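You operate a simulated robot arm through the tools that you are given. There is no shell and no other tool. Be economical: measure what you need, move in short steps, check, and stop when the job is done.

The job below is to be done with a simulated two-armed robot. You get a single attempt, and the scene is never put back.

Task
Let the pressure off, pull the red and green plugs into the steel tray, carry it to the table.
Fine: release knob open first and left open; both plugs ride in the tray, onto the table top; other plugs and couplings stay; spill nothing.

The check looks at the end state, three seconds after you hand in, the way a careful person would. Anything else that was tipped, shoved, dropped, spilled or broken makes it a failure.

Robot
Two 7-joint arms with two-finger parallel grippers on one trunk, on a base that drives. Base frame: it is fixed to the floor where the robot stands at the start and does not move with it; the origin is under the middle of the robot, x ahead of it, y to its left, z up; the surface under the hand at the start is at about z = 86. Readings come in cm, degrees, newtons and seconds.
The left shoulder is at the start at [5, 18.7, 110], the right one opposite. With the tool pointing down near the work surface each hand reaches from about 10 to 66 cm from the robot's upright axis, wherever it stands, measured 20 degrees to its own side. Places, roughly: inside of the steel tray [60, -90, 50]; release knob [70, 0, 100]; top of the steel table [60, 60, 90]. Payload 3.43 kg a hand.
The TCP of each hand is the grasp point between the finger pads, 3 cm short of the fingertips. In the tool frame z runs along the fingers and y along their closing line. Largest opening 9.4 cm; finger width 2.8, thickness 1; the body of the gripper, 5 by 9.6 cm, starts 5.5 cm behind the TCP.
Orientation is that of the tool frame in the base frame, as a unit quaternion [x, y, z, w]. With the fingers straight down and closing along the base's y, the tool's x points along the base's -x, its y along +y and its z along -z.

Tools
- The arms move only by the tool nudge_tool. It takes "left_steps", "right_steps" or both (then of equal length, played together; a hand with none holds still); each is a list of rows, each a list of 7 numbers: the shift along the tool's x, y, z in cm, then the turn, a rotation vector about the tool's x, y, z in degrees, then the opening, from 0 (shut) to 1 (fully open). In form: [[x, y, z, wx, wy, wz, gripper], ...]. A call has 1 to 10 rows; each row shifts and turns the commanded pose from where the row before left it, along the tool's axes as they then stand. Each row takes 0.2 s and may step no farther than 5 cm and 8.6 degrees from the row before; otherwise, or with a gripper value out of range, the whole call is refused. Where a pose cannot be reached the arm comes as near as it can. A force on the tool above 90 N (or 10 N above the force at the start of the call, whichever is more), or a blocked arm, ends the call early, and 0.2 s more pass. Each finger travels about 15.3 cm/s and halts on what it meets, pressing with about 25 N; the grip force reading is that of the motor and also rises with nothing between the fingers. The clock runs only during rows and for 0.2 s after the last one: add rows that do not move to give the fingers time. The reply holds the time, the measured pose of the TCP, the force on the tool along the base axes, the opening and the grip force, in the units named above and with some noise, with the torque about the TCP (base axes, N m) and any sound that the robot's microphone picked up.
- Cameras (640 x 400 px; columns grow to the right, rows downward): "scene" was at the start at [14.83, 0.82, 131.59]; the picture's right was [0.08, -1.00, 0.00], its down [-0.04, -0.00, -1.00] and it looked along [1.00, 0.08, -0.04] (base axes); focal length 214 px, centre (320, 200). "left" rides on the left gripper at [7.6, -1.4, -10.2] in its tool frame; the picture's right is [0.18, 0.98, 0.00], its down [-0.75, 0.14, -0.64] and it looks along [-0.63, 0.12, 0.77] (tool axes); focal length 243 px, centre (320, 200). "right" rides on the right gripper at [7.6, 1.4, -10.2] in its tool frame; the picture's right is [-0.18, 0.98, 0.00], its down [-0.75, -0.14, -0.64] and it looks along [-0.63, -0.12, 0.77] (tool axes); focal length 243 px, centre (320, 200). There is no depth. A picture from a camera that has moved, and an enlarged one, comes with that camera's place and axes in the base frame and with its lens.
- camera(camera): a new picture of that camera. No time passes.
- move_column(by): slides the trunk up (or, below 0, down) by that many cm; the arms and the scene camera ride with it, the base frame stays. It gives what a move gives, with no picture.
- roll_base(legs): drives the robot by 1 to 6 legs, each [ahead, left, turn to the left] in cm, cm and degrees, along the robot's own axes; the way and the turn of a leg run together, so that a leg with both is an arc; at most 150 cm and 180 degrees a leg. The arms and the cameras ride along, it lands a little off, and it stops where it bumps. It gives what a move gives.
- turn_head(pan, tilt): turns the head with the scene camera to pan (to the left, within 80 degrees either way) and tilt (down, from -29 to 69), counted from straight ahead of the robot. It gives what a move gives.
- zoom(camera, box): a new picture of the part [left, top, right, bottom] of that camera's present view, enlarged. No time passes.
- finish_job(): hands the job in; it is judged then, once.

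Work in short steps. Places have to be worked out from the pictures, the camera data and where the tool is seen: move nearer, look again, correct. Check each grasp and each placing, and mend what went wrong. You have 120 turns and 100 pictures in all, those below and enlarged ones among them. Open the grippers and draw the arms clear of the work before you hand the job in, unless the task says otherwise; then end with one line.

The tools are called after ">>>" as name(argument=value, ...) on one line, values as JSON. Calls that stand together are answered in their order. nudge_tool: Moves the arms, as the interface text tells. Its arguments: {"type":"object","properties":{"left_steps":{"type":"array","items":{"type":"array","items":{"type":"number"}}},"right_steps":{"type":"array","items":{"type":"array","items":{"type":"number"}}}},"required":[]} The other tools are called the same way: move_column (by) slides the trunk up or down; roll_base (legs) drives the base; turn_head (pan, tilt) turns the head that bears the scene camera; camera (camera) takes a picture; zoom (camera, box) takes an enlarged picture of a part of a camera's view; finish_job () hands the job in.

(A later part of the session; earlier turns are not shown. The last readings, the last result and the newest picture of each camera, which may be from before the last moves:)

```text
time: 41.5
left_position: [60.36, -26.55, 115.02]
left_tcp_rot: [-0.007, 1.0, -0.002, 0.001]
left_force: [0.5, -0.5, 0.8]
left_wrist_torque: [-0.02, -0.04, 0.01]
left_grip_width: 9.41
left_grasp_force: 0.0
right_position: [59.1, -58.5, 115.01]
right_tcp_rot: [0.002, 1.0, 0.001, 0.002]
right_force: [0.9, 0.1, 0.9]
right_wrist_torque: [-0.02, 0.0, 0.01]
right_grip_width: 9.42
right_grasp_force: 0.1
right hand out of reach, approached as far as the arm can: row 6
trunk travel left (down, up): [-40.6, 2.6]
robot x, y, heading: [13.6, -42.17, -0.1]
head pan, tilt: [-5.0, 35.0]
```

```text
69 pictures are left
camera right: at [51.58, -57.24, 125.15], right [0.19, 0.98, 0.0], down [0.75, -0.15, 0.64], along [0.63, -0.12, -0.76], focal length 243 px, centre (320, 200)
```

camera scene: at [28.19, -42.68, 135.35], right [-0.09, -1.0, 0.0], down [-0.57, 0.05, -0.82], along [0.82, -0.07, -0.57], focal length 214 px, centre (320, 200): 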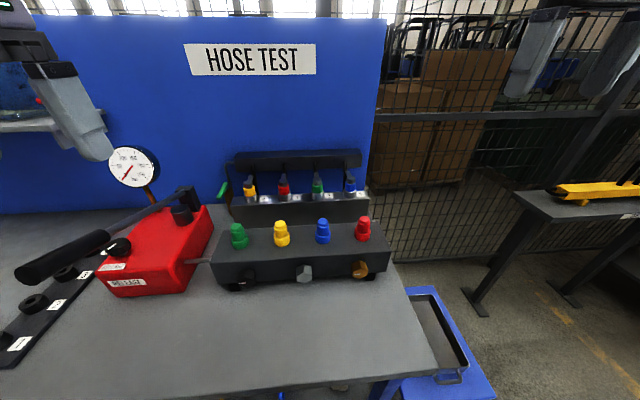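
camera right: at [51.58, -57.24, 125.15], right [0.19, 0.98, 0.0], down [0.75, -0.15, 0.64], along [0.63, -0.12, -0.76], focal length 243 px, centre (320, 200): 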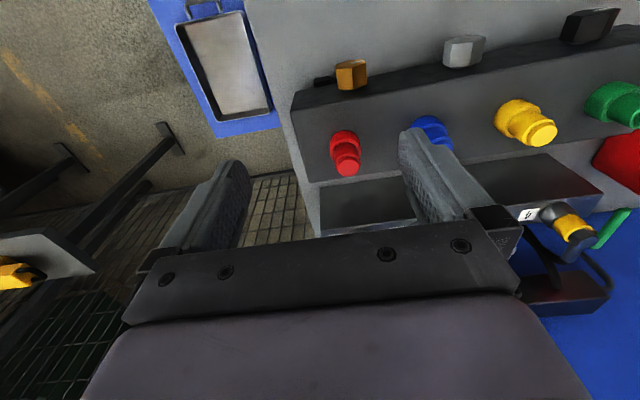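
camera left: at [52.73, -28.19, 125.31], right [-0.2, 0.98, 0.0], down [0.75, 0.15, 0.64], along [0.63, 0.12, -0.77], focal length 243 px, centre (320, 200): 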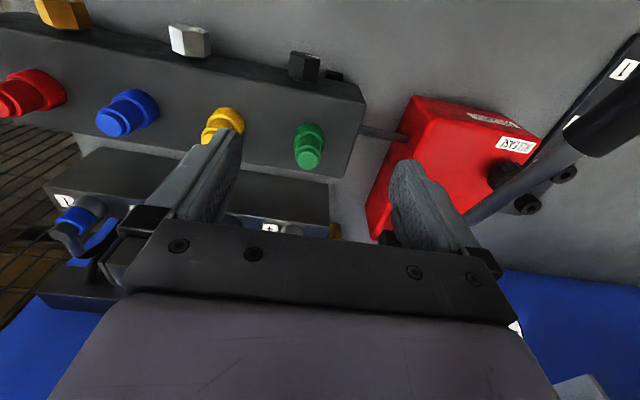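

Refined: green [66.7,-26.9], red [66.9,-57.0]. I'll lower to z≈107 (tips 104, above the caps) and move over them.

>>> nudge_tool(left_steps=[[0, 0, 4, 0, 0, 0, 1], [0, 0, 4, 0, 0, 0, 1], [-2, -0.2, 0, 0, 0, 0, 1], [-2.2, -0.25, 0, 0, 0, 0, 1], [-2.2, 0, 0, 0, 0, 0, 1]], right_steps=[[0, 0.3, 4, 0, 0, 0, 1], [0, 0.3, 4, 0, 0, 0, 1], [-2.6, 0.3, 0, 0, 0, 0, 1], [-2.6, 0.3, 0, 0, 0, 0, 1], [-2.6, 0.3, 0, 0, 0, 0, 1]])

>>> camera(camera="left")

>>> camera(camera="right")

```text
time: 42.7
left_position: [66.83, -27.04, 106.97]
left_tcp_rot: [-0.007, 1.0, -0.002, 0.001]
left_force: [-0.4, 0.3, -0.6]
left_wrist_torque: [-0.04, 0.01, 0.0]
left_grip_width: 9.43
left_grasp_force: 0.1
right_position: [63.05, -61.55, 107.5]
right_tcp_rot: [0.002, 1.0, 0.0, 0.001]
right_force: [-0.1, -0.5, -0.2]
right_wrist_torque: [-0.01, 0.0, 0.03]
right_grip_width: 9.41
right_grasp_force: 0.1
right hand out of reach, approached as far as the arm can: row 3, 4, 5
trunk travel left (down, up): [-40.6, 2.6]
robot x, y, heading: [13.75, -41.87, 0.0]
head pan, tilt: [-5.0, 35.0]
```

```text
68 pictures are left
camera left: at [59.17, -28.65, 117.33], right [-0.2, 0.98, 0.0], down [0.75, 0.15, 0.64], along [0.63, 0.12, -0.77], focal length 243 px, centre (320, 200)
```

left: 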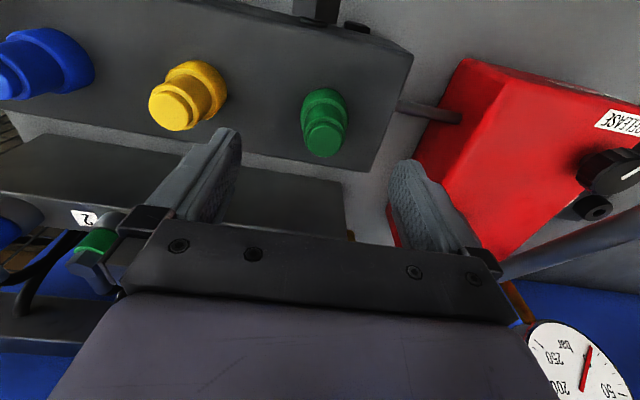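

```text
67 pictures are left
camera right: at [55.57, -60.2, 117.68], right [0.19, 0.98, 0.0], down [0.75, -0.14, 0.64], along [0.63, -0.12, -0.77], focal length 243 px, centre (320, 200)
```

right: 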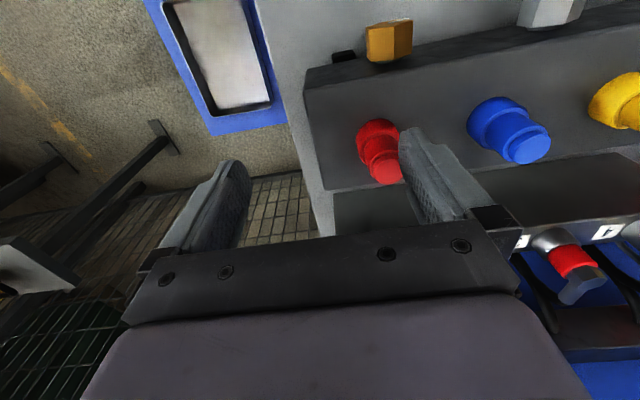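

Left is centred over green. I'll lower it to z≈100.7 and close; the right arm fell short, so I'll deal with red afterwards.

>>> nudge_tool(left_steps=[[0.1, 0, 3, 0, 0, 0, 1], [0, 0, 3.2, 0, 0, 0, 1], [0, 0, 0, 0, 0, 0, 0.2], [0, 0, 0, 0, 0, 0, 0.2], [0, 0, 0, 0, 0, 0, 0.2]])

>>> camera(camera="left")

```text
time: 43.9
left_position: [66.73, -26.89, 100.87]
left_tcp_rot: [-0.007, 1.0, 0.0, 0.002]
left_force: [1.3, 9.5, 1.1]
left_wrist_torque: [0.91, 0.29, -1.12]
left_grip_width: 3.8
left_grasp_force: 45.1
right_position: [63.1, -61.43, 107.57]
right_tcp_rot: [0.001, 1.0, 0.001, 0.0]
right_force: [0.1, -0.1, -0.4]
right_wrist_torque: [-0.03, -0.03, -0.04]
right_grip_width: 9.4
right_grasp_force: 0.0
trunk travel left (down, up): [-40.6, 2.6]
robot x, y, heading: [13.47, -41.82, -0.0]
head pan, tilt: [-5.0, 35.0]
```

```text
66 pictures are left
camera left: at [59.05, -28.4, 111.09], right [-0.2, 0.98, 0.0], down [0.75, 0.15, 0.64], along [0.63, 0.13, -0.76], focal length 243 px, centre (320, 200)
```

left: 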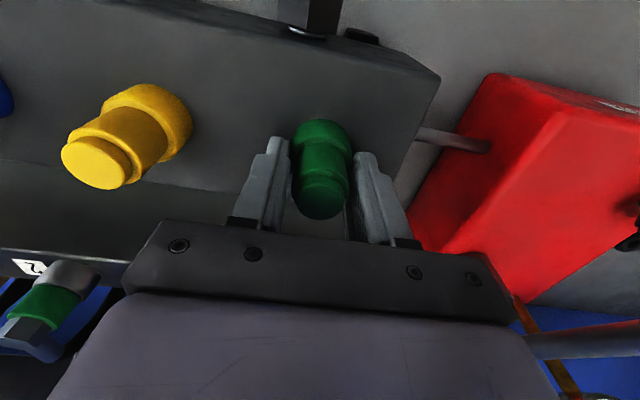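

Green is held at 3.8 cm. I'll pull straight up in small steps.

>>> nudge_tool(left_steps=[[0, 0, -0.7, 0, 0, 0, 0.2], [0, 0, -0.7, 0, 0, 0, 0.2], [0, 0, -1, 0, 0, 0, 0.2], [0, 0, -1.5, 0, 0, 0, 0.2], [0, 0, -2, 0, 0, 0, 0.2]])

>>> camera(camera="left")

```text
time: 45.1
left_position: [66.57, -27.09, 106.9]
left_tcp_rot: [-0.006, 1.0, -0.004, 0.002]
left_force: [-0.4, 1.1, 0.1]
left_wrist_torque: [0.05, 0.0, 0.02]
left_grip_width: 2.82
left_grasp_force: 25.0
right_position: [62.94, -61.61, 107.47]
right_tcp_rot: [0.002, 1.0, 0.001, 0.001]
right_force: [-0.6, -0.5, 0.5]
right_wrist_torque: [-0.02, -0.01, -0.02]
right_grip_width: 9.39
right_grasp_force: 0.1
trunk travel left (down, up): [-40.6, 2.6]
robot x, y, heading: [13.5, -41.9, -0.0]
head pan, tilt: [-5.0, 35.0]
```

```text
65 pictures are left
camera left: at [58.89, -28.64, 117.18], right [-0.2, 0.98, -0.01], down [0.75, 0.15, 0.64], along [0.63, 0.12, -0.76], focal length 243 px, centre (320, 200)
```

left: 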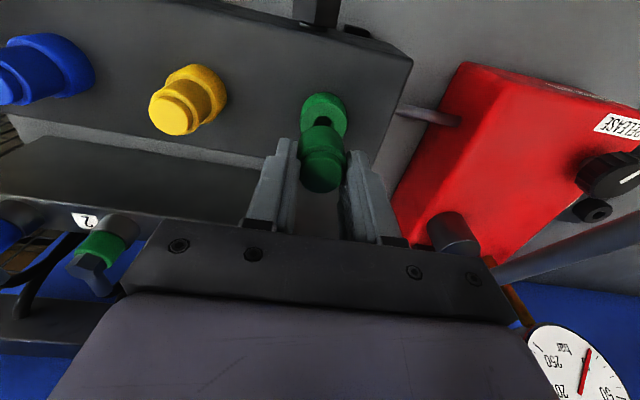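

The green plug came out, and the green collar ring with its hole stays as the coupling. I'll zoom to confirm the hold.

>>> zoom(camera="left", box=[240, 70, 420, 250])

>>> zoom(camera="scene", box=[180, 130, 400, 300])

```text
2.22 times, centred on (330, 160) of left
camera zoom: at [58.89, -28.64, 117.18], right [-0.2, 0.98, -0.01], down [0.75, 0.15, 0.64], along [0.63, 0.12, -0.76], focal length 539 px, centre (298, 289)
```

zoom: 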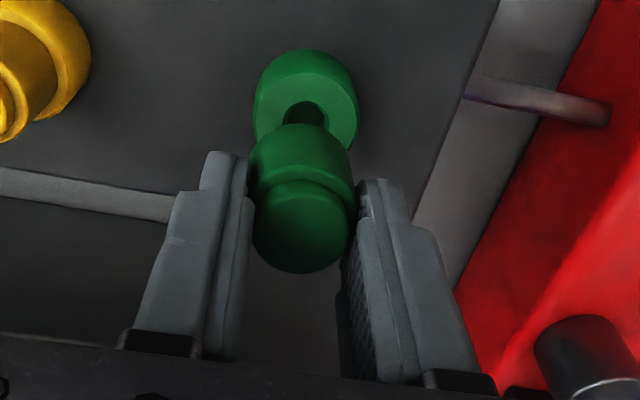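

```text
2.35 times, centred on (290, 215) of scene
camera zoom: at [28.14, -42.71, 135.39], right [-0.09, -1.0, 0.0], down [-0.57, 0.05, -0.82], along [0.82, -0.07, -0.57], focal length 505 px, centre (391, 165)
```

zoom: 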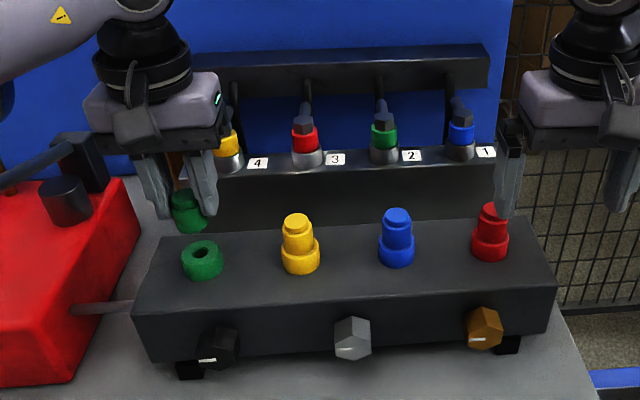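

Green is held securely. Both hands go up and slightly back, then the base goes 9 cm right so red lies nearer the right arm's reach.

>>> nudge_tool(left_steps=[[0, 0, -4, 0, 0, 0, 0.2], [1, 0, -4, 0, 0, 0, 0.2], [2, 0, -3, 0, 0, 0, 0.2]], right_steps=[[1.5, 0, -1, 0, 0, 0, 1], [1.5, 0, -1, 0, 0, 0, 1], [1, 0, -1, 0, 0, 0, 1]])

>>> roll_base(legs=[[0, -9, 0]])

```text
time: 45.9
left_position: [63.52, -27.09, 117.74]
left_tcp_rot: [-0.007, 1.0, -0.001, 0.002]
left_force: [-0.8, -0.4, -0.3]
left_wrist_torque: [-0.01, -0.03, -0.02]
left_grip_width: 2.82
left_grasp_force: 24.9
right_position: [59.09, -61.61, 110.62]
right_tcp_rot: [0.002, 1.0, 0.0, 0.001]
right_force: [-0.2, 0.3, 0.3]
right_wrist_torque: [-0.01, 0.0, 0.02]
right_grip_width: 9.44
right_grasp_force: 0.0
trunk travel left (down, up): [-40.6, 2.6]
robot x, y, heading: [13.49, -42.21, 0.2]
head pan, tilt: [-5.0, 35.0]
```

```text
time: 47.4
left_position: [63.17, -35.53, 117.75]
left_tcp_rot: [-0.009, 1.0, -0.003, 0.001]
left_force: [-0.1, -0.1, 0.5]
left_wrist_torque: [0.02, 0.0, -0.02]
left_grip_width: 2.83
left_grasp_force: 25.0
right_position: [58.89, -69.9, 110.47]
right_tcp_rot: [-0.001, 1.0, 0.0, 0.0]
right_force: [-0.9, 0.2, 0.5]
right_wrist_torque: [0.0, 0.01, 0.01]
right_grip_width: 9.38
right_grasp_force: 0.1
trunk travel left (down, up): [-40.6, 2.6]
robot x, y, heading: [13.36, -50.53, 0.1]
head pan, tilt: [-5.0, 35.0]
```

Now the right hand goes +y 12.9 and then forward over red.

>>> nudge_tool(right_steps=[[0, 4.3, 0, 0, 0, 0, 1], [0, 4.3, 0, 0, 0, 0, 1], [0, 4.3, 0, 0, 0, 0, 1], [-2.7, 0, 1.2, 0, 0, 0, 1], [-2.7, 0, 1.2, 0, 0, 0, 1], [-2.7, 0, 0, 0, 0, 0, 1]])

>>> camera(camera="right")

```text
time: 48.8
left_position: [63.08, -35.51, 117.77]
left_tcp_rot: [-0.009, 1.0, -0.002, 0.002]
left_force: [0.1, -0.4, -1.2]
left_wrist_torque: [0.01, -0.03, -0.02]
left_grip_width: 2.81
left_grasp_force: 25.4
right_position: [60.74, -68.36, 108.15]
right_tcp_rot: [-0.001, 1.0, 0.0, 0.002]
right_force: [0.2, -0.1, -0.2]
right_wrist_torque: [-0.01, -0.04, 0.02]
right_grip_width: 9.39
right_grasp_force: 0.0
right hand out of reach, approached as far as the arm can: row 1, 2, 3, 4, 5, 6
trunk travel left (down, up): [-40.6, 2.6]
robot x, y, heading: [13.41, -50.6, 0.2]
head pan, tilt: [-5.0, 35.0]
```

```text
62 pictures are left
camera right: at [53.29, -66.91, 118.39], right [0.18, 0.98, 0.0], down [0.75, -0.14, 0.64], along [0.63, -0.12, -0.77], focal length 243 px, centre (320, 200)
```

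right: 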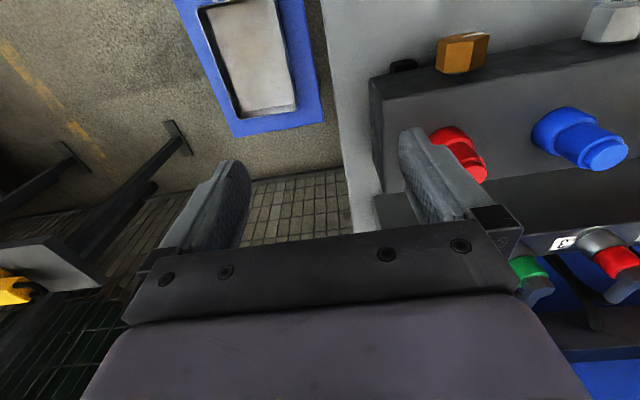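

The right arm seems stuck in a poor posture. I'll draw it back toward the body, shift sideways there, then extend again.

>>> nudge_tool(right_steps=[[4.5, 0, -0.5, 0, 0, 0, 1], [4.5, 0, -0.5, 0, 0, 0, 1], [4.5, 0, -0.5, 0, 0, 0, 1], [4.5, 0, 0, 0, 0, 0, 1], [0, 4.5, 0, 0, 0, 0, 1], [0, 4.5, 0, 0, 0, 0, 1], [0, 4.5, 0, 0, 0, 0, 1]])

```text
time: 50.4
left_position: [63.09, -35.57, 117.61]
left_tcp_rot: [-0.009, 1.0, -0.002, 0.002]
left_force: [-0.1, -0.7, -0.8]
left_wrist_torque: [-0.02, 0.01, -0.01]
left_grip_width: 2.8
left_grasp_force: 25.3
right_position: [42.79, -61.65, 109.69]
right_tcp_rot: [0.0, 1.0, -0.001, 0.001]
right_force: [-0.2, -0.6, 0.2]
right_wrist_torque: [-0.02, 0.05, 0.03]
right_grip_width: 9.39
right_grasp_force: 0.1
right hand out of reach, approached as far as the arm can: row 6, 7
trunk travel left (down, up): [-40.6, 2.6]
robot x, y, heading: [13.23, -50.87, 0.2]
head pan, tilt: [-5.0, 35.0]
```

It's likely the wrist joint limit. I'll turn the right hand about -42° (counter-clockwise) and try again.

>>> nudge_tool(right_steps=[[0, 0, 0, 0, 0, -8.5, 1], [0, 0, 0, 0, 0, -8.5, 1], [0, 0, 0, 0, 0, -8.5, 1], [0, 0, 0, 0, 0, -8.5, 1], [0, 0, 0, 0, 0, -8.5, 1], [-3.3, 3.7, 0, 0, 0, 0, 1], [-3.3, 3.7, 0, 0, 0, 0, 1], [-3.3, 3.7, 0, 0, 0, 0, 1]])

```text
time: 52.2
left_position: [63.19, -35.58, 117.66]
left_tcp_rot: [-0.008, 1.0, -0.002, 0.002]
left_force: [-0.7, 0.3, -0.3]
left_wrist_torque: [0.01, -0.03, -0.01]
left_grip_width: 2.8
left_grasp_force: 25.1
right_position: [42.88, -61.69, 109.76]
right_tcp_rot: [-0.363, 0.932, -0.001, 0.0]
right_force: [0.3, -0.6, -0.7]
right_wrist_torque: [0.02, -0.02, 0.04]
right_grip_width: 9.39
right_grasp_force: 0.0
right hand out of reach, approached as far as the arm can: row 6, 7, 8
trunk travel left (down, up): [-40.6, 2.6]
robot x, y, heading: [13.6, -50.69, 0.4]
head pan, tilt: [-5.0, 35.0]
```

Still blocked toward +y. I'll check how the arms stand.

>>> turn_head(pan=-30, tilt=15)

>>> camera(camera="scene")

```text
time: 53.0
left_position: [63.1, -35.54, 117.71]
left_tcp_rot: [-0.009, 1.0, -0.002, 0.001]
left_force: [0.7, -0.1, 0.9]
left_wrist_torque: [0.01, 0.0, -0.02]
left_grip_width: 2.8
left_grasp_force: 24.9
right_position: [42.86, -61.57, 109.76]
right_tcp_rot: [-0.363, 0.932, 0.0, 0.001]
right_force: [1.2, -0.2, 1.8]
right_wrist_torque: [-0.01, 0.02, 0.01]
right_grip_width: 9.4
right_grasp_force: 0.1
trunk travel left (down, up): [-40.6, 2.6]
robot x, y, heading: [13.43, -50.84, 0.5]
head pan, tilt: [-30.0, 15.0]
```

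```text
61 pictures are left
camera scene: at [27.16, -55.22, 138.54], right [-0.5, -0.87, 0.0], down [-0.23, 0.13, -0.97], along [0.84, -0.48, -0.26], focal length 214 px, centre (320, 200)
```

scene: 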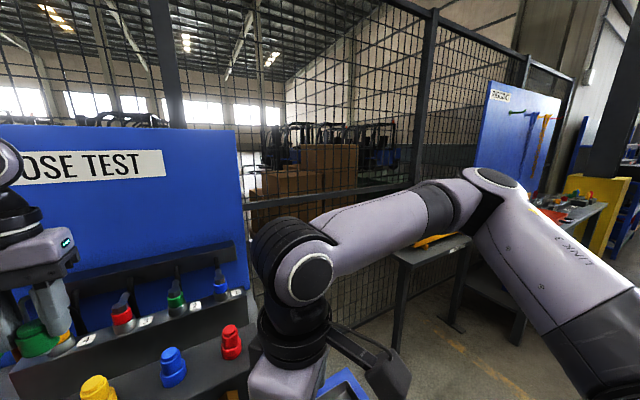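

The right elbow posture blocks inward reach, so the left hand will do both plugs. I'll back off a little and drive right to face the stool, carrying green high.

>>> roll_base(legs=[[-8, 0, 0], [0, -48, 0]])

>>> turn_head(pan=12, tilt=50)

>>> camera(camera="scene")

>>> camera(camera="left")

```text
time: 58.4
left_position: [55.4, -83.29, 117.53]
left_tcp_rot: [-0.011, 1.0, -0.002, 0.002]
left_force: [0.4, -0.1, -0.7]
left_wrist_torque: [0.04, 0.01, 0.02]
left_grip_width: 2.8
left_grasp_force: 24.9
right_position: [34.99, -109.4, 109.82]
right_tcp_rot: [-0.364, 0.931, 0.0, 0.0]
right_force: [0.2, 0.0, -0.1]
right_wrist_torque: [-0.01, -0.04, 0.0]
right_grip_width: 9.4
right_grasp_force: 0.1
trunk travel left (down, up): [-40.6, 2.6]
robot x, y, heading: [5.61, -98.22, 0.3]
head pan, tilt: [-30.0, 15.0]
```

```text
time: 59.5
left_position: [55.36, -83.3, 117.66]
left_tcp_rot: [-0.01, 1.0, -0.001, 0.002]
left_force: [-1.0, -0.5, 0.4]
left_wrist_torque: [-0.01, -0.01, -0.04]
left_grip_width: 2.8
left_grasp_force: 25.3
right_position: [35.01, -109.41, 109.76]
right_tcp_rot: [-0.364, 0.931, 0.0, 0.0]
right_force: [-1.0, -0.1, -0.2]
right_wrist_torque: [-0.07, -0.01, 0.01]
right_grip_width: 9.4
right_grasp_force: 0.1
trunk travel left (down, up): [-40.6, 2.6]
robot x, y, heading: [5.21, -98.62, 0.3]
head pan, tilt: [12.0, 50.0]
```

```text
60 pictures are left
camera scene: at [18.79, -96.78, 133.18], right [0.21, -0.98, 0.0], down [-0.75, -0.16, -0.64], along [0.63, 0.14, -0.77], focal length 214 px, centre (320, 200)
```

scene: 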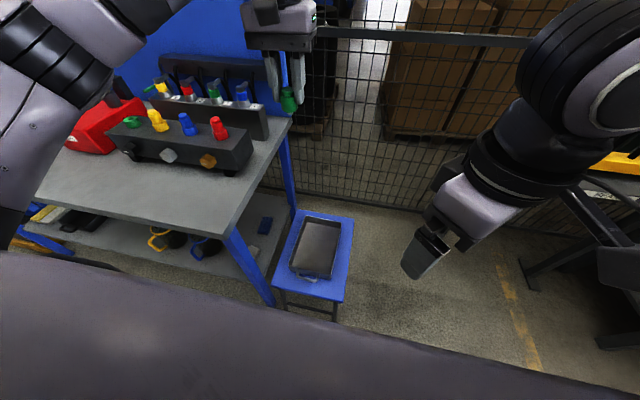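

```text
59 pictures are left
camera left: at [47.76, -84.91, 127.96], right [-0.2, 0.98, 0.0], down [0.75, 0.16, 0.64], along [0.63, 0.13, -0.77], focal length 243 px, centre (320, 200)
```

left: 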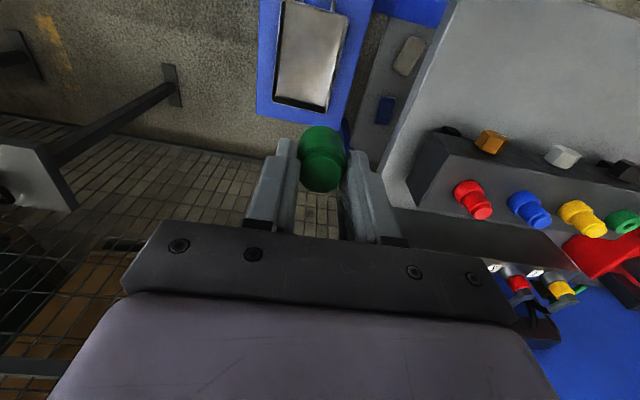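

I'll zoom in on the tray to see its handles and size.

>>> zoom(camera="scene", box=[250, 200, 390, 310])

```text
3.64 times, centred on (320, 255) of scene
camera zoom: at [18.79, -96.78, 133.18], right [0.21, -0.98, 0.0], down [-0.75, -0.16, -0.64], along [0.63, 0.14, -0.77], focal length 780 px, centre (320, 0)
```

zoom: 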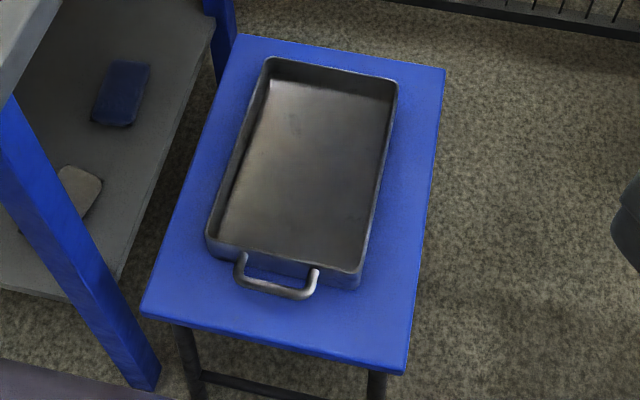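

The tray is x 48.7–72.2, y -94..-78, with a U-handle on its near end. I'll lower the trunk so the left hand (holding green) can reach down into it.

>>> nudge_tool(left_steps=[[-3.5, -1.2, 0, 0, 0, 0, 0.2], [-3.5, -1.2, 0, 0, 0, 0, 0.2], [-3.5, 0, 0, 0, 0, 0, 0.2]])

>>> move_column(by=-36)

>>> camera(camera="scene")

>>> camera(camera="left")

```text
time: 60.3
left_position: [65.16, -85.26, 117.47]
left_tcp_rot: [-0.009, 1.0, -0.001, 0.003]
left_force: [0.8, -0.5, -0.2]
left_wrist_torque: [0.04, -0.05, -0.03]
left_grip_width: 2.78
left_grasp_force: 24.9
left hand out of reach, approached as far as the arm can: row 3
right_position: [35.08, -109.4, 109.77]
right_tcp_rot: [-0.365, 0.931, 0.0, 0.0]
right_force: [-0.2, 0.7, 0.1]
right_wrist_torque: [-0.03, 0.01, 0.04]
right_grip_width: 9.42
right_grasp_force: 0.1
trunk travel left (down, up): [-40.6, 2.6]
robot x, y, heading: [5.43, -98.74, 0.2]
head pan, tilt: [12.0, 50.0]
```

```text
time: 63.8
left_position: [65.21, -85.21, 81.53]
left_tcp_rot: [-0.011, 1.0, -0.002, 0.001]
left_force: [0.5, -0.8, -0.1]
left_wrist_torque: [-0.02, 0.02, 0.01]
left_grip_width: 2.8
left_grasp_force: 24.9
right_position: [35.02, -109.27, 73.78]
right_tcp_rot: [-0.364, 0.931, -0.001, 0.0]
right_force: [-0.1, -0.4, -0.6]
right_wrist_torque: [0.02, -0.02, -0.02]
right_grip_width: 9.41
right_grasp_force: 0.1
trunk travel left (down, up): [-4.6, 38.6]
robot x, y, heading: [5.47, -98.27, 0.2]
head pan, tilt: [12.0, 50.0]
```

```text
57 pictures are left
camera scene: at [18.78, -96.78, 97.18], right [0.21, -0.98, 0.0], down [-0.75, -0.16, -0.64], along [0.63, 0.14, -0.77], focal length 214 px, centre (320, 200)
```

scene: 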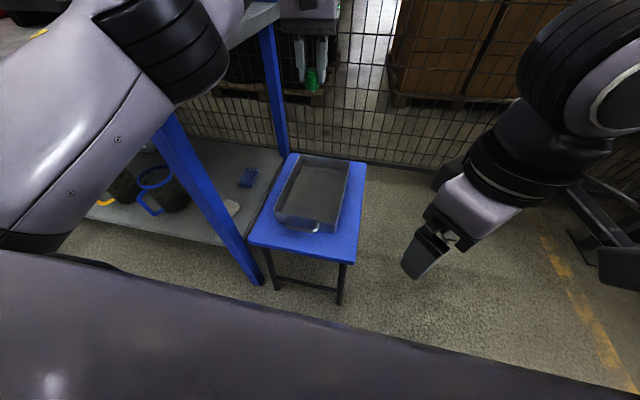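

```text
56 pictures are left
camera left: at [57.62, -86.75, 91.82], right [-0.2, 0.98, 0.0], down [0.75, 0.16, 0.64], along [0.63, 0.13, -0.77], focal length 243 px, centre (320, 200)
```

left: 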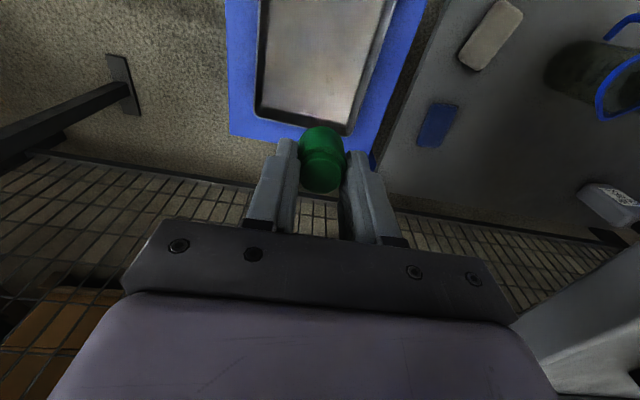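

The left elbow is near the bench corner, so I'll check that clearance before going lower.

>>> turn_head(pan=50, tilt=20)

>>> camera(camera="scene")

```text
time: 64.9
left_position: [65.16, -85.05, 81.58]
left_tcp_rot: [-0.01, 1.0, -0.002, 0.002]
left_force: [-0.1, -0.1, -0.9]
left_wrist_torque: [-0.03, 0.0, 0.05]
left_grip_width: 2.79
left_grasp_force: 25.4
right_position: [34.93, -109.34, 73.73]
right_tcp_rot: [-0.364, 0.931, 0.0, 0.0]
right_force: [0.5, -0.4, 1.1]
right_wrist_torque: [0.0, 0.01, 0.02]
right_grip_width: 9.39
right_grasp_force: 0.0
trunk travel left (down, up): [-4.6, 38.6]
robot x, y, heading: [5.44, -98.81, 0.5]
head pan, tilt: [50.0, 20.0]
```

```text
55 pictures are left
camera scene: at [17.21, -91.26, 101.73], right [0.77, -0.64, 0.0], down [-0.22, -0.26, -0.94], along [0.6, 0.72, -0.34], focal length 214 px, centre (320, 200)
```

scene: 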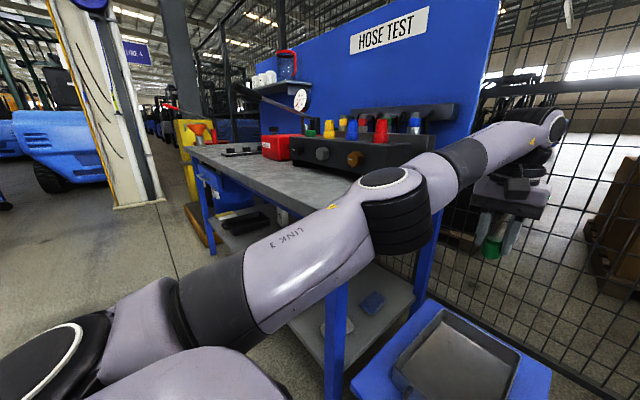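

The elbow is only a few cm from the bench end. I'll drive 12 cm farther right so the arm stays clear, then bring the hand back over the tray.

>>> roll_base(legs=[[0, -12, 0], [2, 0, 0]])

>>> nudge_tool(left_steps=[[1, 3.2, 0, 0, 0, 0, 0.2], [1, 3.2, 0, 0, 0, 0, 0.2], [0.5, 3.2, 0, 0, 0, 0, 0.2], [0, 1.5, 2, 0, 0, 0, 0.2]])

>>> camera(camera="scene")

```text
time: 67.0
left_position: [67.25, -97.3, 81.52]
left_tcp_rot: [-0.01, 1.0, -0.001, 0.002]
left_force: [-0.1, 0.9, 0.2]
left_wrist_torque: [0.01, 0.0, 0.02]
left_grip_width: 2.78
left_grasp_force: 25.2
right_position: [37.09, -121.43, 73.73]
right_tcp_rot: [-0.363, 0.932, 0.0, 0.0]
right_force: [-0.5, -1.3, 0.0]
right_wrist_torque: [0.02, -0.01, 0.04]
right_grip_width: 9.4
right_grasp_force: 0.2
trunk travel left (down, up): [-4.6, 38.6]
robot x, y, heading: [7.38, -110.61, 0.1]
head pan, tilt: [50.0, 20.0]
```

```text
time: 68.0
left_position: [64.6, -86.12, 79.49]
left_tcp_rot: [-0.01, 1.0, -0.001, 0.002]
left_force: [-0.3, 0.5, -2.0]
left_wrist_torque: [0.0, 0.0, -0.01]
left_grip_width: 2.8
left_grasp_force: 25.3
right_position: [36.99, -121.53, 73.69]
right_tcp_rot: [-0.364, 0.932, 0.0, 0.0]
right_force: [-0.5, -0.6, 0.4]
right_wrist_torque: [-0.02, -0.02, 0.02]
right_grip_width: 9.38
right_grasp_force: 0.0
trunk travel left (down, up): [-4.6, 38.6]
robot x, y, heading: [7.85, -110.78, -0.1]
head pan, tilt: [50.0, 20.0]
```

```text
54 pictures are left
camera scene: at [19.25, -103.32, 101.74], right [0.77, -0.64, 0.0], down [-0.22, -0.26, -0.94], along [0.6, 0.72, -0.34], focal length 214 px, centre (320, 200)
```

scene: 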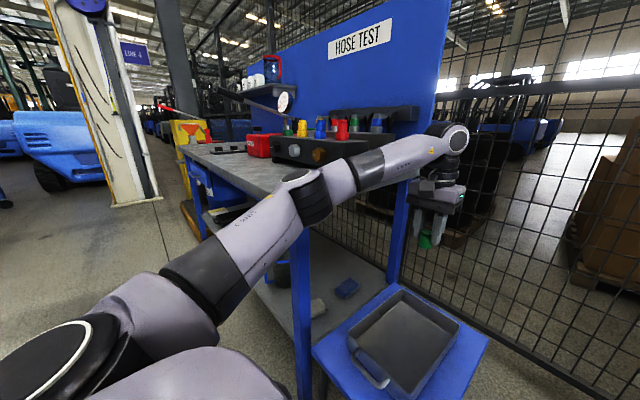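

The elbow is clear now. I'll lower toward the tray, to z≈63 first.

>>> nudge_tool(left_steps=[[0, 0, 4.1, 0, 0, 0, 0.2], [0, 0, 4.1, 0, 0, 0, 0.2], [0, 0, 4.1, 0, 0, 0, 0.2], [0, 0, 4.1, 0, 0, 0, 0.2]])

>>> turn_head(pan=25, tilt=35)

>>> zoom(camera="scene", box=[220, 100, 440, 260])

>>> camera(camera="left")

```text
time: 69.0
left_position: [64.59, -86.31, 63.17]
left_tcp_rot: [-0.009, 1.0, -0.003, 0.002]
left_force: [0.4, 0.1, 0.1]
left_wrist_torque: [-0.03, -0.03, 0.04]
left_grip_width: 2.8
left_grasp_force: 25.5
right_position: [37.08, -121.37, 73.72]
right_tcp_rot: [-0.363, 0.932, -0.001, 0.0]
right_force: [-1.7, 0.3, -0.4]
right_wrist_torque: [0.04, -0.04, -0.03]
right_grip_width: 9.42
right_grasp_force: 0.1
trunk travel left (down, up): [-4.6, 38.6]
robot x, y, heading: [7.37, -110.8, 0.1]
head pan, tilt: [50.0, 20.0]
```

```text
time: 69.8
left_position: [64.63, -86.21, 63.17]
left_tcp_rot: [-0.009, 1.0, -0.002, 0.002]
left_force: [-0.1, -0.6, 0.0]
left_wrist_torque: [-0.01, -0.01, -0.03]
left_grip_width: 2.77
left_grasp_force: 24.4
right_position: [37.13, -121.31, 73.77]
right_tcp_rot: [-0.363, 0.932, 0.0, 0.0]
right_force: [0.7, 0.3, 0.7]
right_wrist_torque: [0.0, -0.03, 0.03]
right_grip_width: 9.42
right_grasp_force: 0.0
trunk travel left (down, up): [-4.6, 38.6]
robot x, y, heading: [7.63, -110.73, 0.4]
head pan, tilt: [25.0, 35.0]
```

```text
2.50 times, centred on (330, 180) of scene
camera zoom: at [21.27, -106.71, 99.35], right [0.43, -0.9, 0.0], down [-0.52, -0.24, -0.82], along [0.74, 0.35, -0.57], focal length 536 px, centre (295, 250)
```

zoom: 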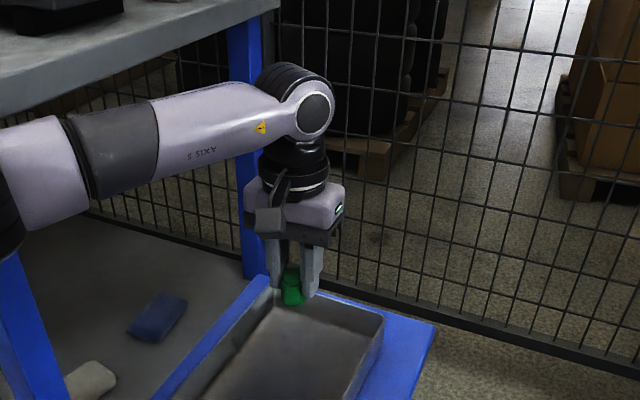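

```text
52 pictures are left
camera left: at [57.03, -87.92, 73.44], right [-0.2, 0.98, 0.0], down [0.75, 0.16, 0.64], along [0.63, 0.13, -0.77], focal length 243 px, centre (320, 200)
```

left: 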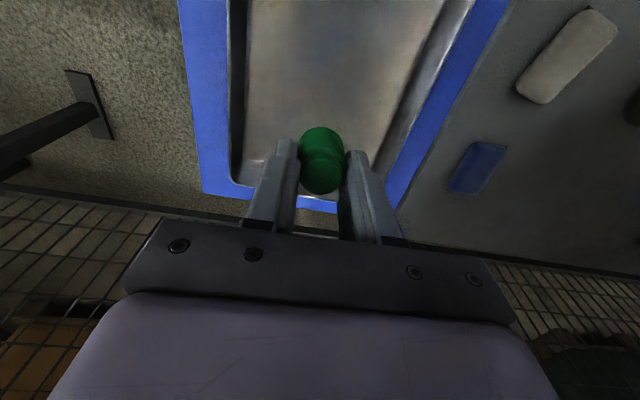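

The plug is over the tray interior. I'll lower in 1 cm steps until contact.

>>> nudge_tool(left_steps=[[0.5, 0, 1, 0, 0, 0, 0.2], [0.5, 0, 1, 0, 0, 0, 0.2], [0.5, 0, 1, 0, 0, 0, 0.2], [0, 0, 1, 0, 0, 0, 0.2], [0, 0, 0.8, 0, 0, 0, 0.2]])

```text
time: 71.0
left_position: [63.07, -86.35, 58.27]
left_tcp_rot: [-0.009, 1.0, -0.001, 0.001]
left_force: [-0.4, -0.4, -0.5]
left_wrist_torque: [-0.02, -0.02, -0.01]
left_grip_width: 2.78
left_grasp_force: 25.3
right_position: [37.04, -121.51, 73.76]
right_tcp_rot: [-0.363, 0.932, 0.001, 0.0]
right_force: [0.7, 1.3, 0.2]
right_wrist_torque: [0.01, 0.0, 0.0]
right_grip_width: 9.38
right_grasp_force: 0.0
trunk travel left (down, up): [-4.6, 38.6]
robot x, y, heading: [7.36, -110.86, -0.1]
head pan, tilt: [25.0, 35.0]
```

No contact yet; I'll go on in 0.6 cm steps.

>>> nudge_tool(left_steps=[[0, 0, 0.6, 0, 0, 0, 0.2], [0, 0, 0.6, 0, 0, 0, 0.2], [0, 0, 0.5, 0, 0, 0, 0.2]])

>>> zoom(camera="scene", box=[280, 180, 400, 260])

```text
time: 71.8
left_position: [63.06, -86.28, 56.61]
left_tcp_rot: [-0.009, 1.0, -0.001, 0.002]
left_force: [-0.8, 0.2, 0.3]
left_wrist_torque: [0.02, 0.01, 0.01]
left_grip_width: 2.77
left_grasp_force: 24.9
right_position: [37.01, -121.52, 73.71]
right_tcp_rot: [-0.364, 0.932, 0.001, 0.0]
right_force: [0.1, -0.2, 0.0]
right_wrist_torque: [0.0, 0.0, 0.0]
right_grip_width: 9.4
right_grasp_force: 0.1
trunk travel left (down, up): [-4.6, 38.6]
robot x, y, heading: [7.27, -110.44, 0.3]
head pan, tilt: [25.0, 35.0]
```

```text
5.00 times, centred on (340, 220) of scene
camera zoom: at [21.27, -106.72, 99.35], right [0.43, -0.9, 0.0], down [-0.52, -0.24, -0.82], along [0.74, 0.35, -0.57], focal length 1072 px, centre (220, 100)
```

zoom: 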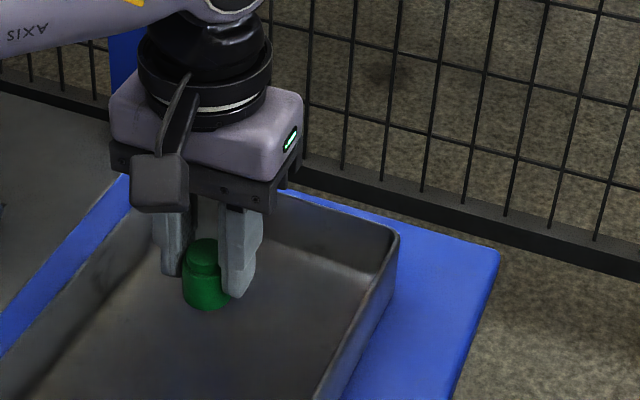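

>>> nudge_tool(left_steps=[[0, 0, 0.5, 0, 0, 0, 0.2], [0, 0, 0.5, 0, 0, 0, 0.2], [0, 0, 0.5, 0, 0, 0, 0.2]])

```text
time: 72.7
left_position: [63.21, -86.31, 55.05]
left_tcp_rot: [-0.01, 1.0, -0.002, 0.003]
left_force: [0.8, 0.2, -0.1]
left_wrist_torque: [0.01, 0.01, 0.0]
left_grip_width: 2.79
left_grasp_force: 25.0
right_position: [37.01, -121.43, 73.7]
right_tcp_rot: [-0.363, 0.932, 0.0, 0.0]
right_force: [0.7, 0.0, 0.5]
right_wrist_torque: [-0.03, -0.02, 0.0]
right_grip_width: 9.4
right_grasp_force: 0.1
trunk travel left (down, up): [-4.6, 38.6]
robot x, y, heading: [7.36, -110.5, 0.2]
head pan, tilt: [25.0, 35.0]
```

Still free at z=55; I'll keep going down in small steps.

>>> nudge_tool(left_steps=[[0, 0, 0.5, 0, 0, 0, 0.2], [0, 0, 0.5, 0, 0, 0, 0.2], [0, 0, 0.4, 0, 0, 0, 0.2]])

>>> zoom(camera="scene", box=[280, 180, 400, 260])

```text
time: 73.5
left_position: [63.19, -86.37, 53.6]
left_tcp_rot: [-0.01, 1.0, -0.002, 0.002]
left_force: [-0.2, -0.2, -0.4]
left_wrist_torque: [-0.01, 0.05, -0.03]
left_grip_width: 2.8
left_grasp_force: 25.8
right_position: [36.99, -121.41, 73.92]
right_tcp_rot: [-0.363, 0.932, 0.0, 0.001]
right_force: [-0.3, 0.3, -0.5]
right_wrist_torque: [0.01, -0.03, -0.02]
right_grip_width: 9.41
right_grasp_force: 0.0
trunk travel left (down, up): [-4.6, 38.6]
robot x, y, heading: [7.44, -110.63, 0.1]
head pan, tilt: [25.0, 35.0]
```

```text
5.00 times, centred on (340, 220) of scene
camera zoom: at [21.27, -106.72, 99.35], right [0.43, -0.9, 0.0], down [-0.52, -0.24, -0.82], along [0.74, 0.35, -0.57], focal length 1072 px, centre (220, 100)
```

zoom: 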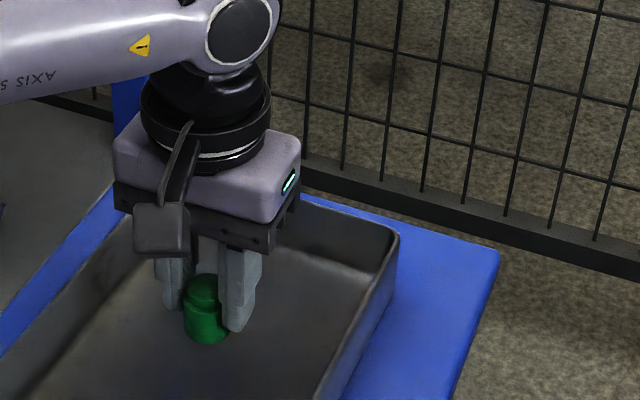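

>>> nudge_tool(left_steps=[[0, 0, 0.4, 0, 0, 0, 0.2], [0, 0, 0.4, 0, 0, 0, 0.2], [0, 0, 0.4, 0, 0, 0, 0.2], [0, 0, 0.4, 0, 0, 0, 0.2]])

```text
time: 74.5
left_position: [63.18, -86.33, 51.95]
left_tcp_rot: [-0.01, 1.0, -0.002, 0.001]
left_force: [0.5, -1.0, 0.1]
left_wrist_torque: [-0.03, 0.01, -0.02]
left_grip_width: 2.8
left_grasp_force: 24.9
right_position: [36.98, -121.48, 73.7]
right_tcp_rot: [-0.363, 0.932, 0.001, -0.001]
right_force: [-0.3, -0.3, 0.1]
right_wrist_torque: [0.02, 0.01, 0.02]
right_grip_width: 9.41
right_grasp_force: 0.0
trunk travel left (down, up): [-4.6, 38.6]
robot x, y, heading: [7.5, -110.54, 0.4]
head pan, tilt: [25.0, 35.0]
```

>>> zoom(camera="scene", box=[280, 180, 400, 260])

>>> zoom(camera="left", box=[180, 20, 440, 240])

```text
5.00 times, centred on (340, 220) of scene
camera zoom: at [21.27, -106.72, 99.35], right [0.43, -0.9, 0.0], down [-0.52, -0.24, -0.82], along [0.74, 0.35, -0.57], focal length 1072 px, centre (220, 100)
```

zoom: 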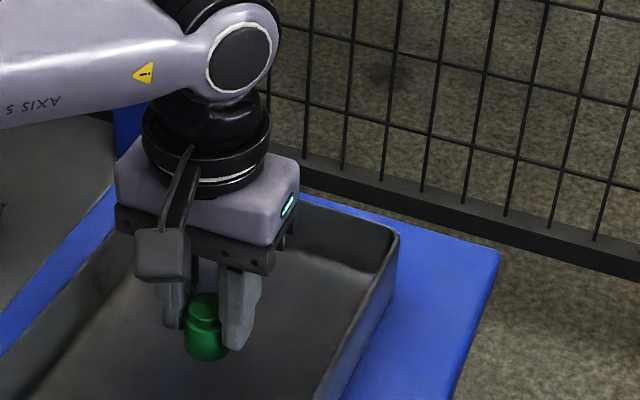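

```text
1.82 times, centred on (310, 130) of left
camera zoom: at [55.56, -87.97, 62.32], right [-0.2, 0.98, 0.0], down [0.75, 0.16, 0.64], along [0.63, 0.13, -0.76], focal length 441 px, centre (338, 327)
```

zoom: 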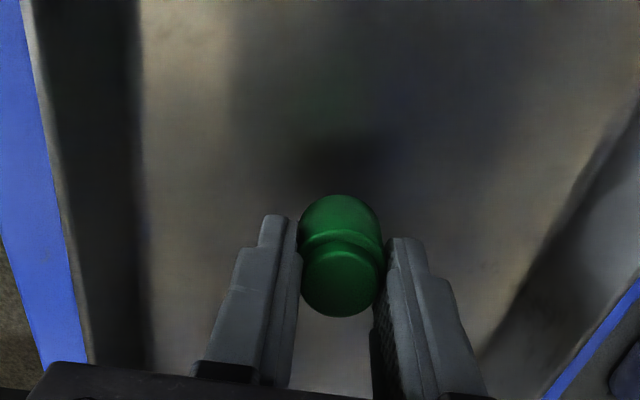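

Still a gap to the floor; I'll continue lowering.

>>> nudge_tool(left_steps=[[0, 0, 0.4, 0, 0, 0, 0.2], [0, 0, 0.4, 0, 0, 0, 0.2], [0, 0, 0.4, 0, 0, 0, 0.2], [0, 0, 0.4, 0, 0, 0, 0.2], [0, 0, 0.4, 0, 0, 0, 0.2]])

>>> zoom(camera="scene", box=[280, 180, 400, 260])

```text
time: 75.7
left_position: [63.35, -86.3, 50.51]
left_tcp_rot: [-0.01, 1.0, -0.003, 0.004]
left_force: [-2.9, 2.0, 22.2]
left_wrist_torque: [0.13, 0.22, -0.01]
left_grip_width: 2.86
left_grasp_force: 24.8
right_position: [36.95, -121.48, 73.9]
right_tcp_rot: [-0.363, 0.932, -0.001, 0.001]
right_force: [0.0, -0.1, -0.6]
right_wrist_torque: [0.02, 0.0, 0.0]
right_grip_width: 9.4
right_grasp_force: 0.2
trunk travel left (down, up): [-4.6, 38.6]
robot x, y, heading: [7.78, -110.33, 0.2]
head pan, tilt: [25.0, 35.0]
```

```text
5.00 times, centred on (340, 220) of scene
camera zoom: at [21.11, -106.77, 99.42], right [0.43, -0.9, 0.0], down [-0.52, -0.24, -0.82], along [0.74, 0.35, -0.57], focal length 1072 px, centre (220, 100)
```

zoom: 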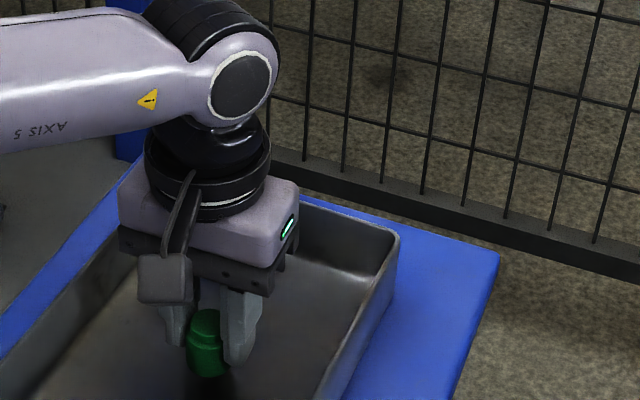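

Contact, 22 N. I'll ease up 0.2, open, and rise.

>>> nudge_tool(left_steps=[[0, 0, -0.3, 0, 0, 0, 0.2], [0, 0, 0, 0, 0, 0, 0.45], [0, 0, 0, 0, 0, 0, 0.6], [0, 0, -3, 0, 0, 0, 0.6], [0, 0, -4, 0, 0, 0, 0.6], [0, 0, -4, 0, 0, 0, 0.6], [0, 0, -4, 0, 0, 0, 0.6], [0, 0, -4.5, 0, 0, 0, 0.6], [0, 0, -4.5, 0, 0, 0, 0.6], [0, 0, -4.5, 0, 0, 0, 0.6]])

>>> camera(camera="left")

>>> zoom(camera="scene", box=[200, 160, 440, 320])

```text
time: 77.8
left_position: [63.03, -86.18, 78.9]
left_tcp_rot: [-0.009, 1.0, -0.001, 0.001]
left_force: [0.8, -0.3, 0.8]
left_wrist_torque: [0.0, -0.02, -0.01]
left_grip_width: 5.65
left_grasp_force: 0.1
right_position: [37.08, -121.41, 73.74]
right_tcp_rot: [-0.363, 0.932, 0.0, 0.0]
right_force: [0.5, -0.6, 0.1]
right_wrist_torque: [0.02, 0.04, 0.01]
right_grip_width: 9.39
right_grasp_force: 0.1
trunk travel left (down, up): [-4.6, 38.6]
robot x, y, heading: [7.27, -110.65, 0.1]
head pan, tilt: [25.0, 35.0]
```

```text
46 pictures are left
camera left: at [55.4, -87.84, 89.17], right [-0.2, 0.98, 0.0], down [0.75, 0.16, 0.64], along [0.63, 0.13, -0.77], focal length 243 px, centre (320, 200)
```

left: 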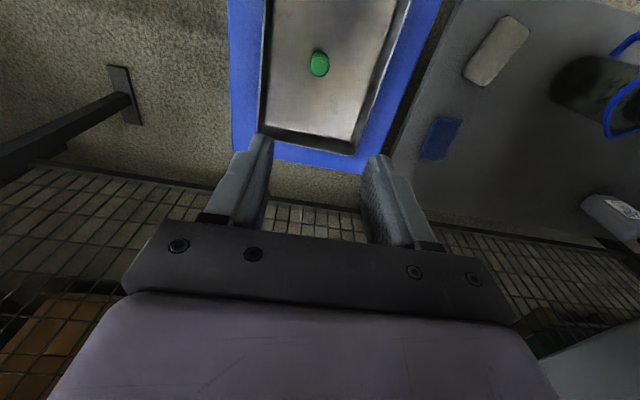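

```text
2.50 times, centred on (320, 240) of scene
camera zoom: at [21.27, -106.72, 99.34], right [0.43, -0.9, 0.0], down [-0.52, -0.24, -0.82], along [0.74, 0.35, -0.57], focal length 536 px, centre (320, 100)
```

zoom: 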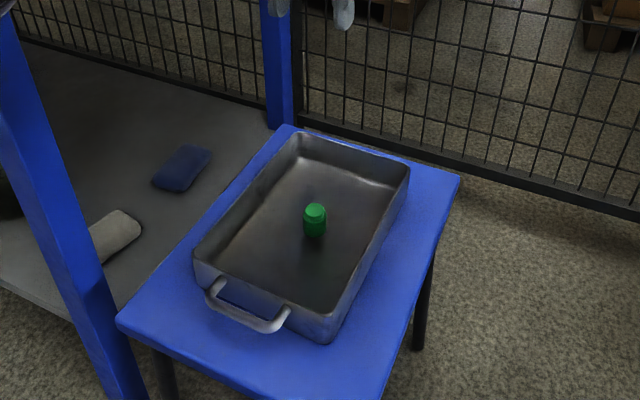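

Green stands upright in the tray. Now raise the trunk and drive back left for red, with the left hand high.

>>> move_column(by=37)

>>> roll_base(legs=[[0, 38, 0], [3, 0, 0]])

>>> camera(camera="left")

```text
time: 81.4
left_position: [62.99, -86.15, 115.83]
left_tcp_rot: [-0.01, 1.0, -0.002, 0.002]
left_force: [-0.2, 0.4, 0.3]
left_wrist_torque: [0.02, 0.0, 0.0]
left_grip_width: 5.61
left_grasp_force: 0.1
right_position: [37.03, -121.37, 110.74]
right_tcp_rot: [-0.363, 0.932, 0.0, 0.001]
right_force: [-0.6, 0.0, 0.0]
right_wrist_torque: [0.01, 0.01, -0.02]
right_grip_width: 9.43
right_grasp_force: 0.1
trunk travel left (down, up): [-41.6, 1.6]
robot x, y, heading: [6.92, -110.89, 0.4]
head pan, tilt: [25.0, 35.0]
```

```text
time: 85.7
left_position: [65.92, -48.68, 115.77]
left_tcp_rot: [-0.009, 1.0, -0.002, 0.001]
left_force: [0.2, 0.1, -1.4]
left_wrist_torque: [0.03, 0.05, 0.0]
left_grip_width: 5.66
left_grasp_force: 0.0
right_position: [39.94, -83.97, 110.83]
right_tcp_rot: [-0.363, 0.932, 0.0, 0.0]
right_force: [0.2, 0.6, -1.5]
right_wrist_torque: [0.02, 0.0, 0.03]
right_grip_width: 9.44
right_grasp_force: 0.1
trunk travel left (down, up): [-41.6, 1.6]
robot x, y, heading: [10.61, -73.25, 0.2]
head pan, tilt: [25.0, 35.0]
```

```text
44 pictures are left
camera left: at [58.4, -50.33, 126.06], right [-0.2, 0.98, 0.0], down [0.75, 0.16, 0.64], along [0.63, 0.13, -0.77], focal length 243 px, centre (320, 200)
```

left: 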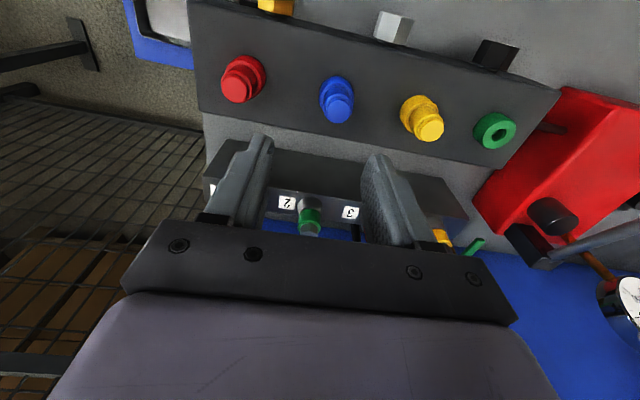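

Red top is at ≈[66.6,-56.8]. I'll shift the left hand over it, opened, and come down to z≈107.

>>> nudge_tool(left_steps=[[-0.3, -2.7, 0, 0, 0, 0, 1], [-0.3, -2.7, 0, 0, 0, 0, 1], [-0.2, -2.7, 0, 0, 0, 0, 1], [0, 0, 3, 0, 0, 0, 1], [0, 0, 3, 0, 0, 0, 1], [0, 0, 2.8, 0, 0, 0, 1]])

>>> camera(camera="left")

```text
time: 87.1
left_position: [66.88, -56.84, 107.03]
left_tcp_rot: [-0.011, 1.0, -0.003, 0.002]
left_force: [0.3, 0.2, 0.1]
left_wrist_torque: [0.01, 0.01, -0.03]
left_grip_width: 9.4
left_grasp_force: 0.0
right_position: [39.96, -83.84, 110.69]
right_tcp_rot: [-0.363, 0.932, 0.0, 0.0]
right_force: [1.0, -0.1, -1.2]
right_wrist_torque: [0.0, 0.02, 0.01]
right_grip_width: 9.4
right_grasp_force: 0.1
trunk travel left (down, up): [-41.6, 1.6]
robot x, y, heading: [10.43, -72.87, 0.2]
head pan, tilt: [25.0, 35.0]
```

```text
43 pictures are left
camera left: at [59.26, -58.45, 117.31], right [-0.2, 0.98, -0.01], down [0.75, 0.16, 0.64], along [0.63, 0.13, -0.76], focal length 243 px, centre (320, 200)
```

left: 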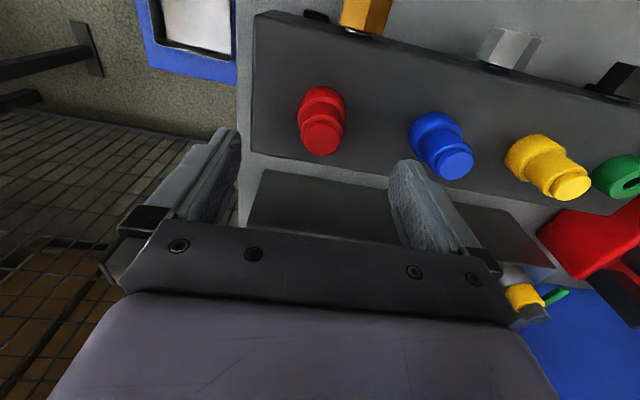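

Red is centred. I'll go down to z≈101.8 so the pads hold only the plug's upper body, then close.

>>> nudge_tool(left_steps=[[0.1, -0.1, 3, 0, 0, 0, 1], [0, 0, 2.2, 0, 0, 0, 1], [0, 0, 0, 0, 0, 0, 0.15], [0, 0, 0, 0, 0, 0, 0.15], [0, 0, 0, 0, 0, 0, 0.15]])

>>> zoom(camera="left", box=[240, 70, 420, 250])

```text
time: 88.3
left_position: [66.76, -57.03, 101.75]
left_tcp_rot: [-0.008, 1.0, 0.0, 0.002]
left_force: [-0.1, -0.2, -0.3]
left_wrist_torque: [0.0, 0.0, 0.01]
left_grip_width: 2.83
left_grasp_force: 24.8
right_position: [39.99, -83.89, 110.6]
right_tcp_rot: [-0.364, 0.931, 0.0, -0.001]
right_force: [-0.3, -0.2, -0.1]
right_wrist_torque: [-0.01, -0.01, -0.02]
right_grip_width: 9.38
right_grasp_force: 0.1
trunk travel left (down, up): [-41.6, 1.6]
robot x, y, heading: [10.93, -72.64, 0.3]
head pan, tilt: [25.0, 35.0]
```

```text
2.22 times, centred on (330, 160) of left
camera zoom: at [59.23, -58.57, 112.08], right [-0.2, 0.98, 0.0], down [0.75, 0.16, 0.64], along [0.63, 0.13, -0.77], focal length 539 px, centre (298, 289)
```

zoom: 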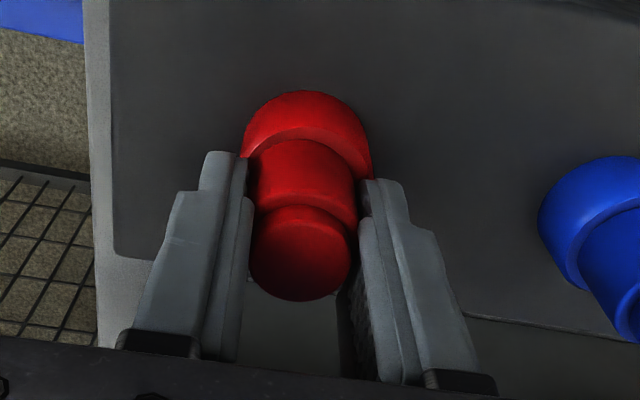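

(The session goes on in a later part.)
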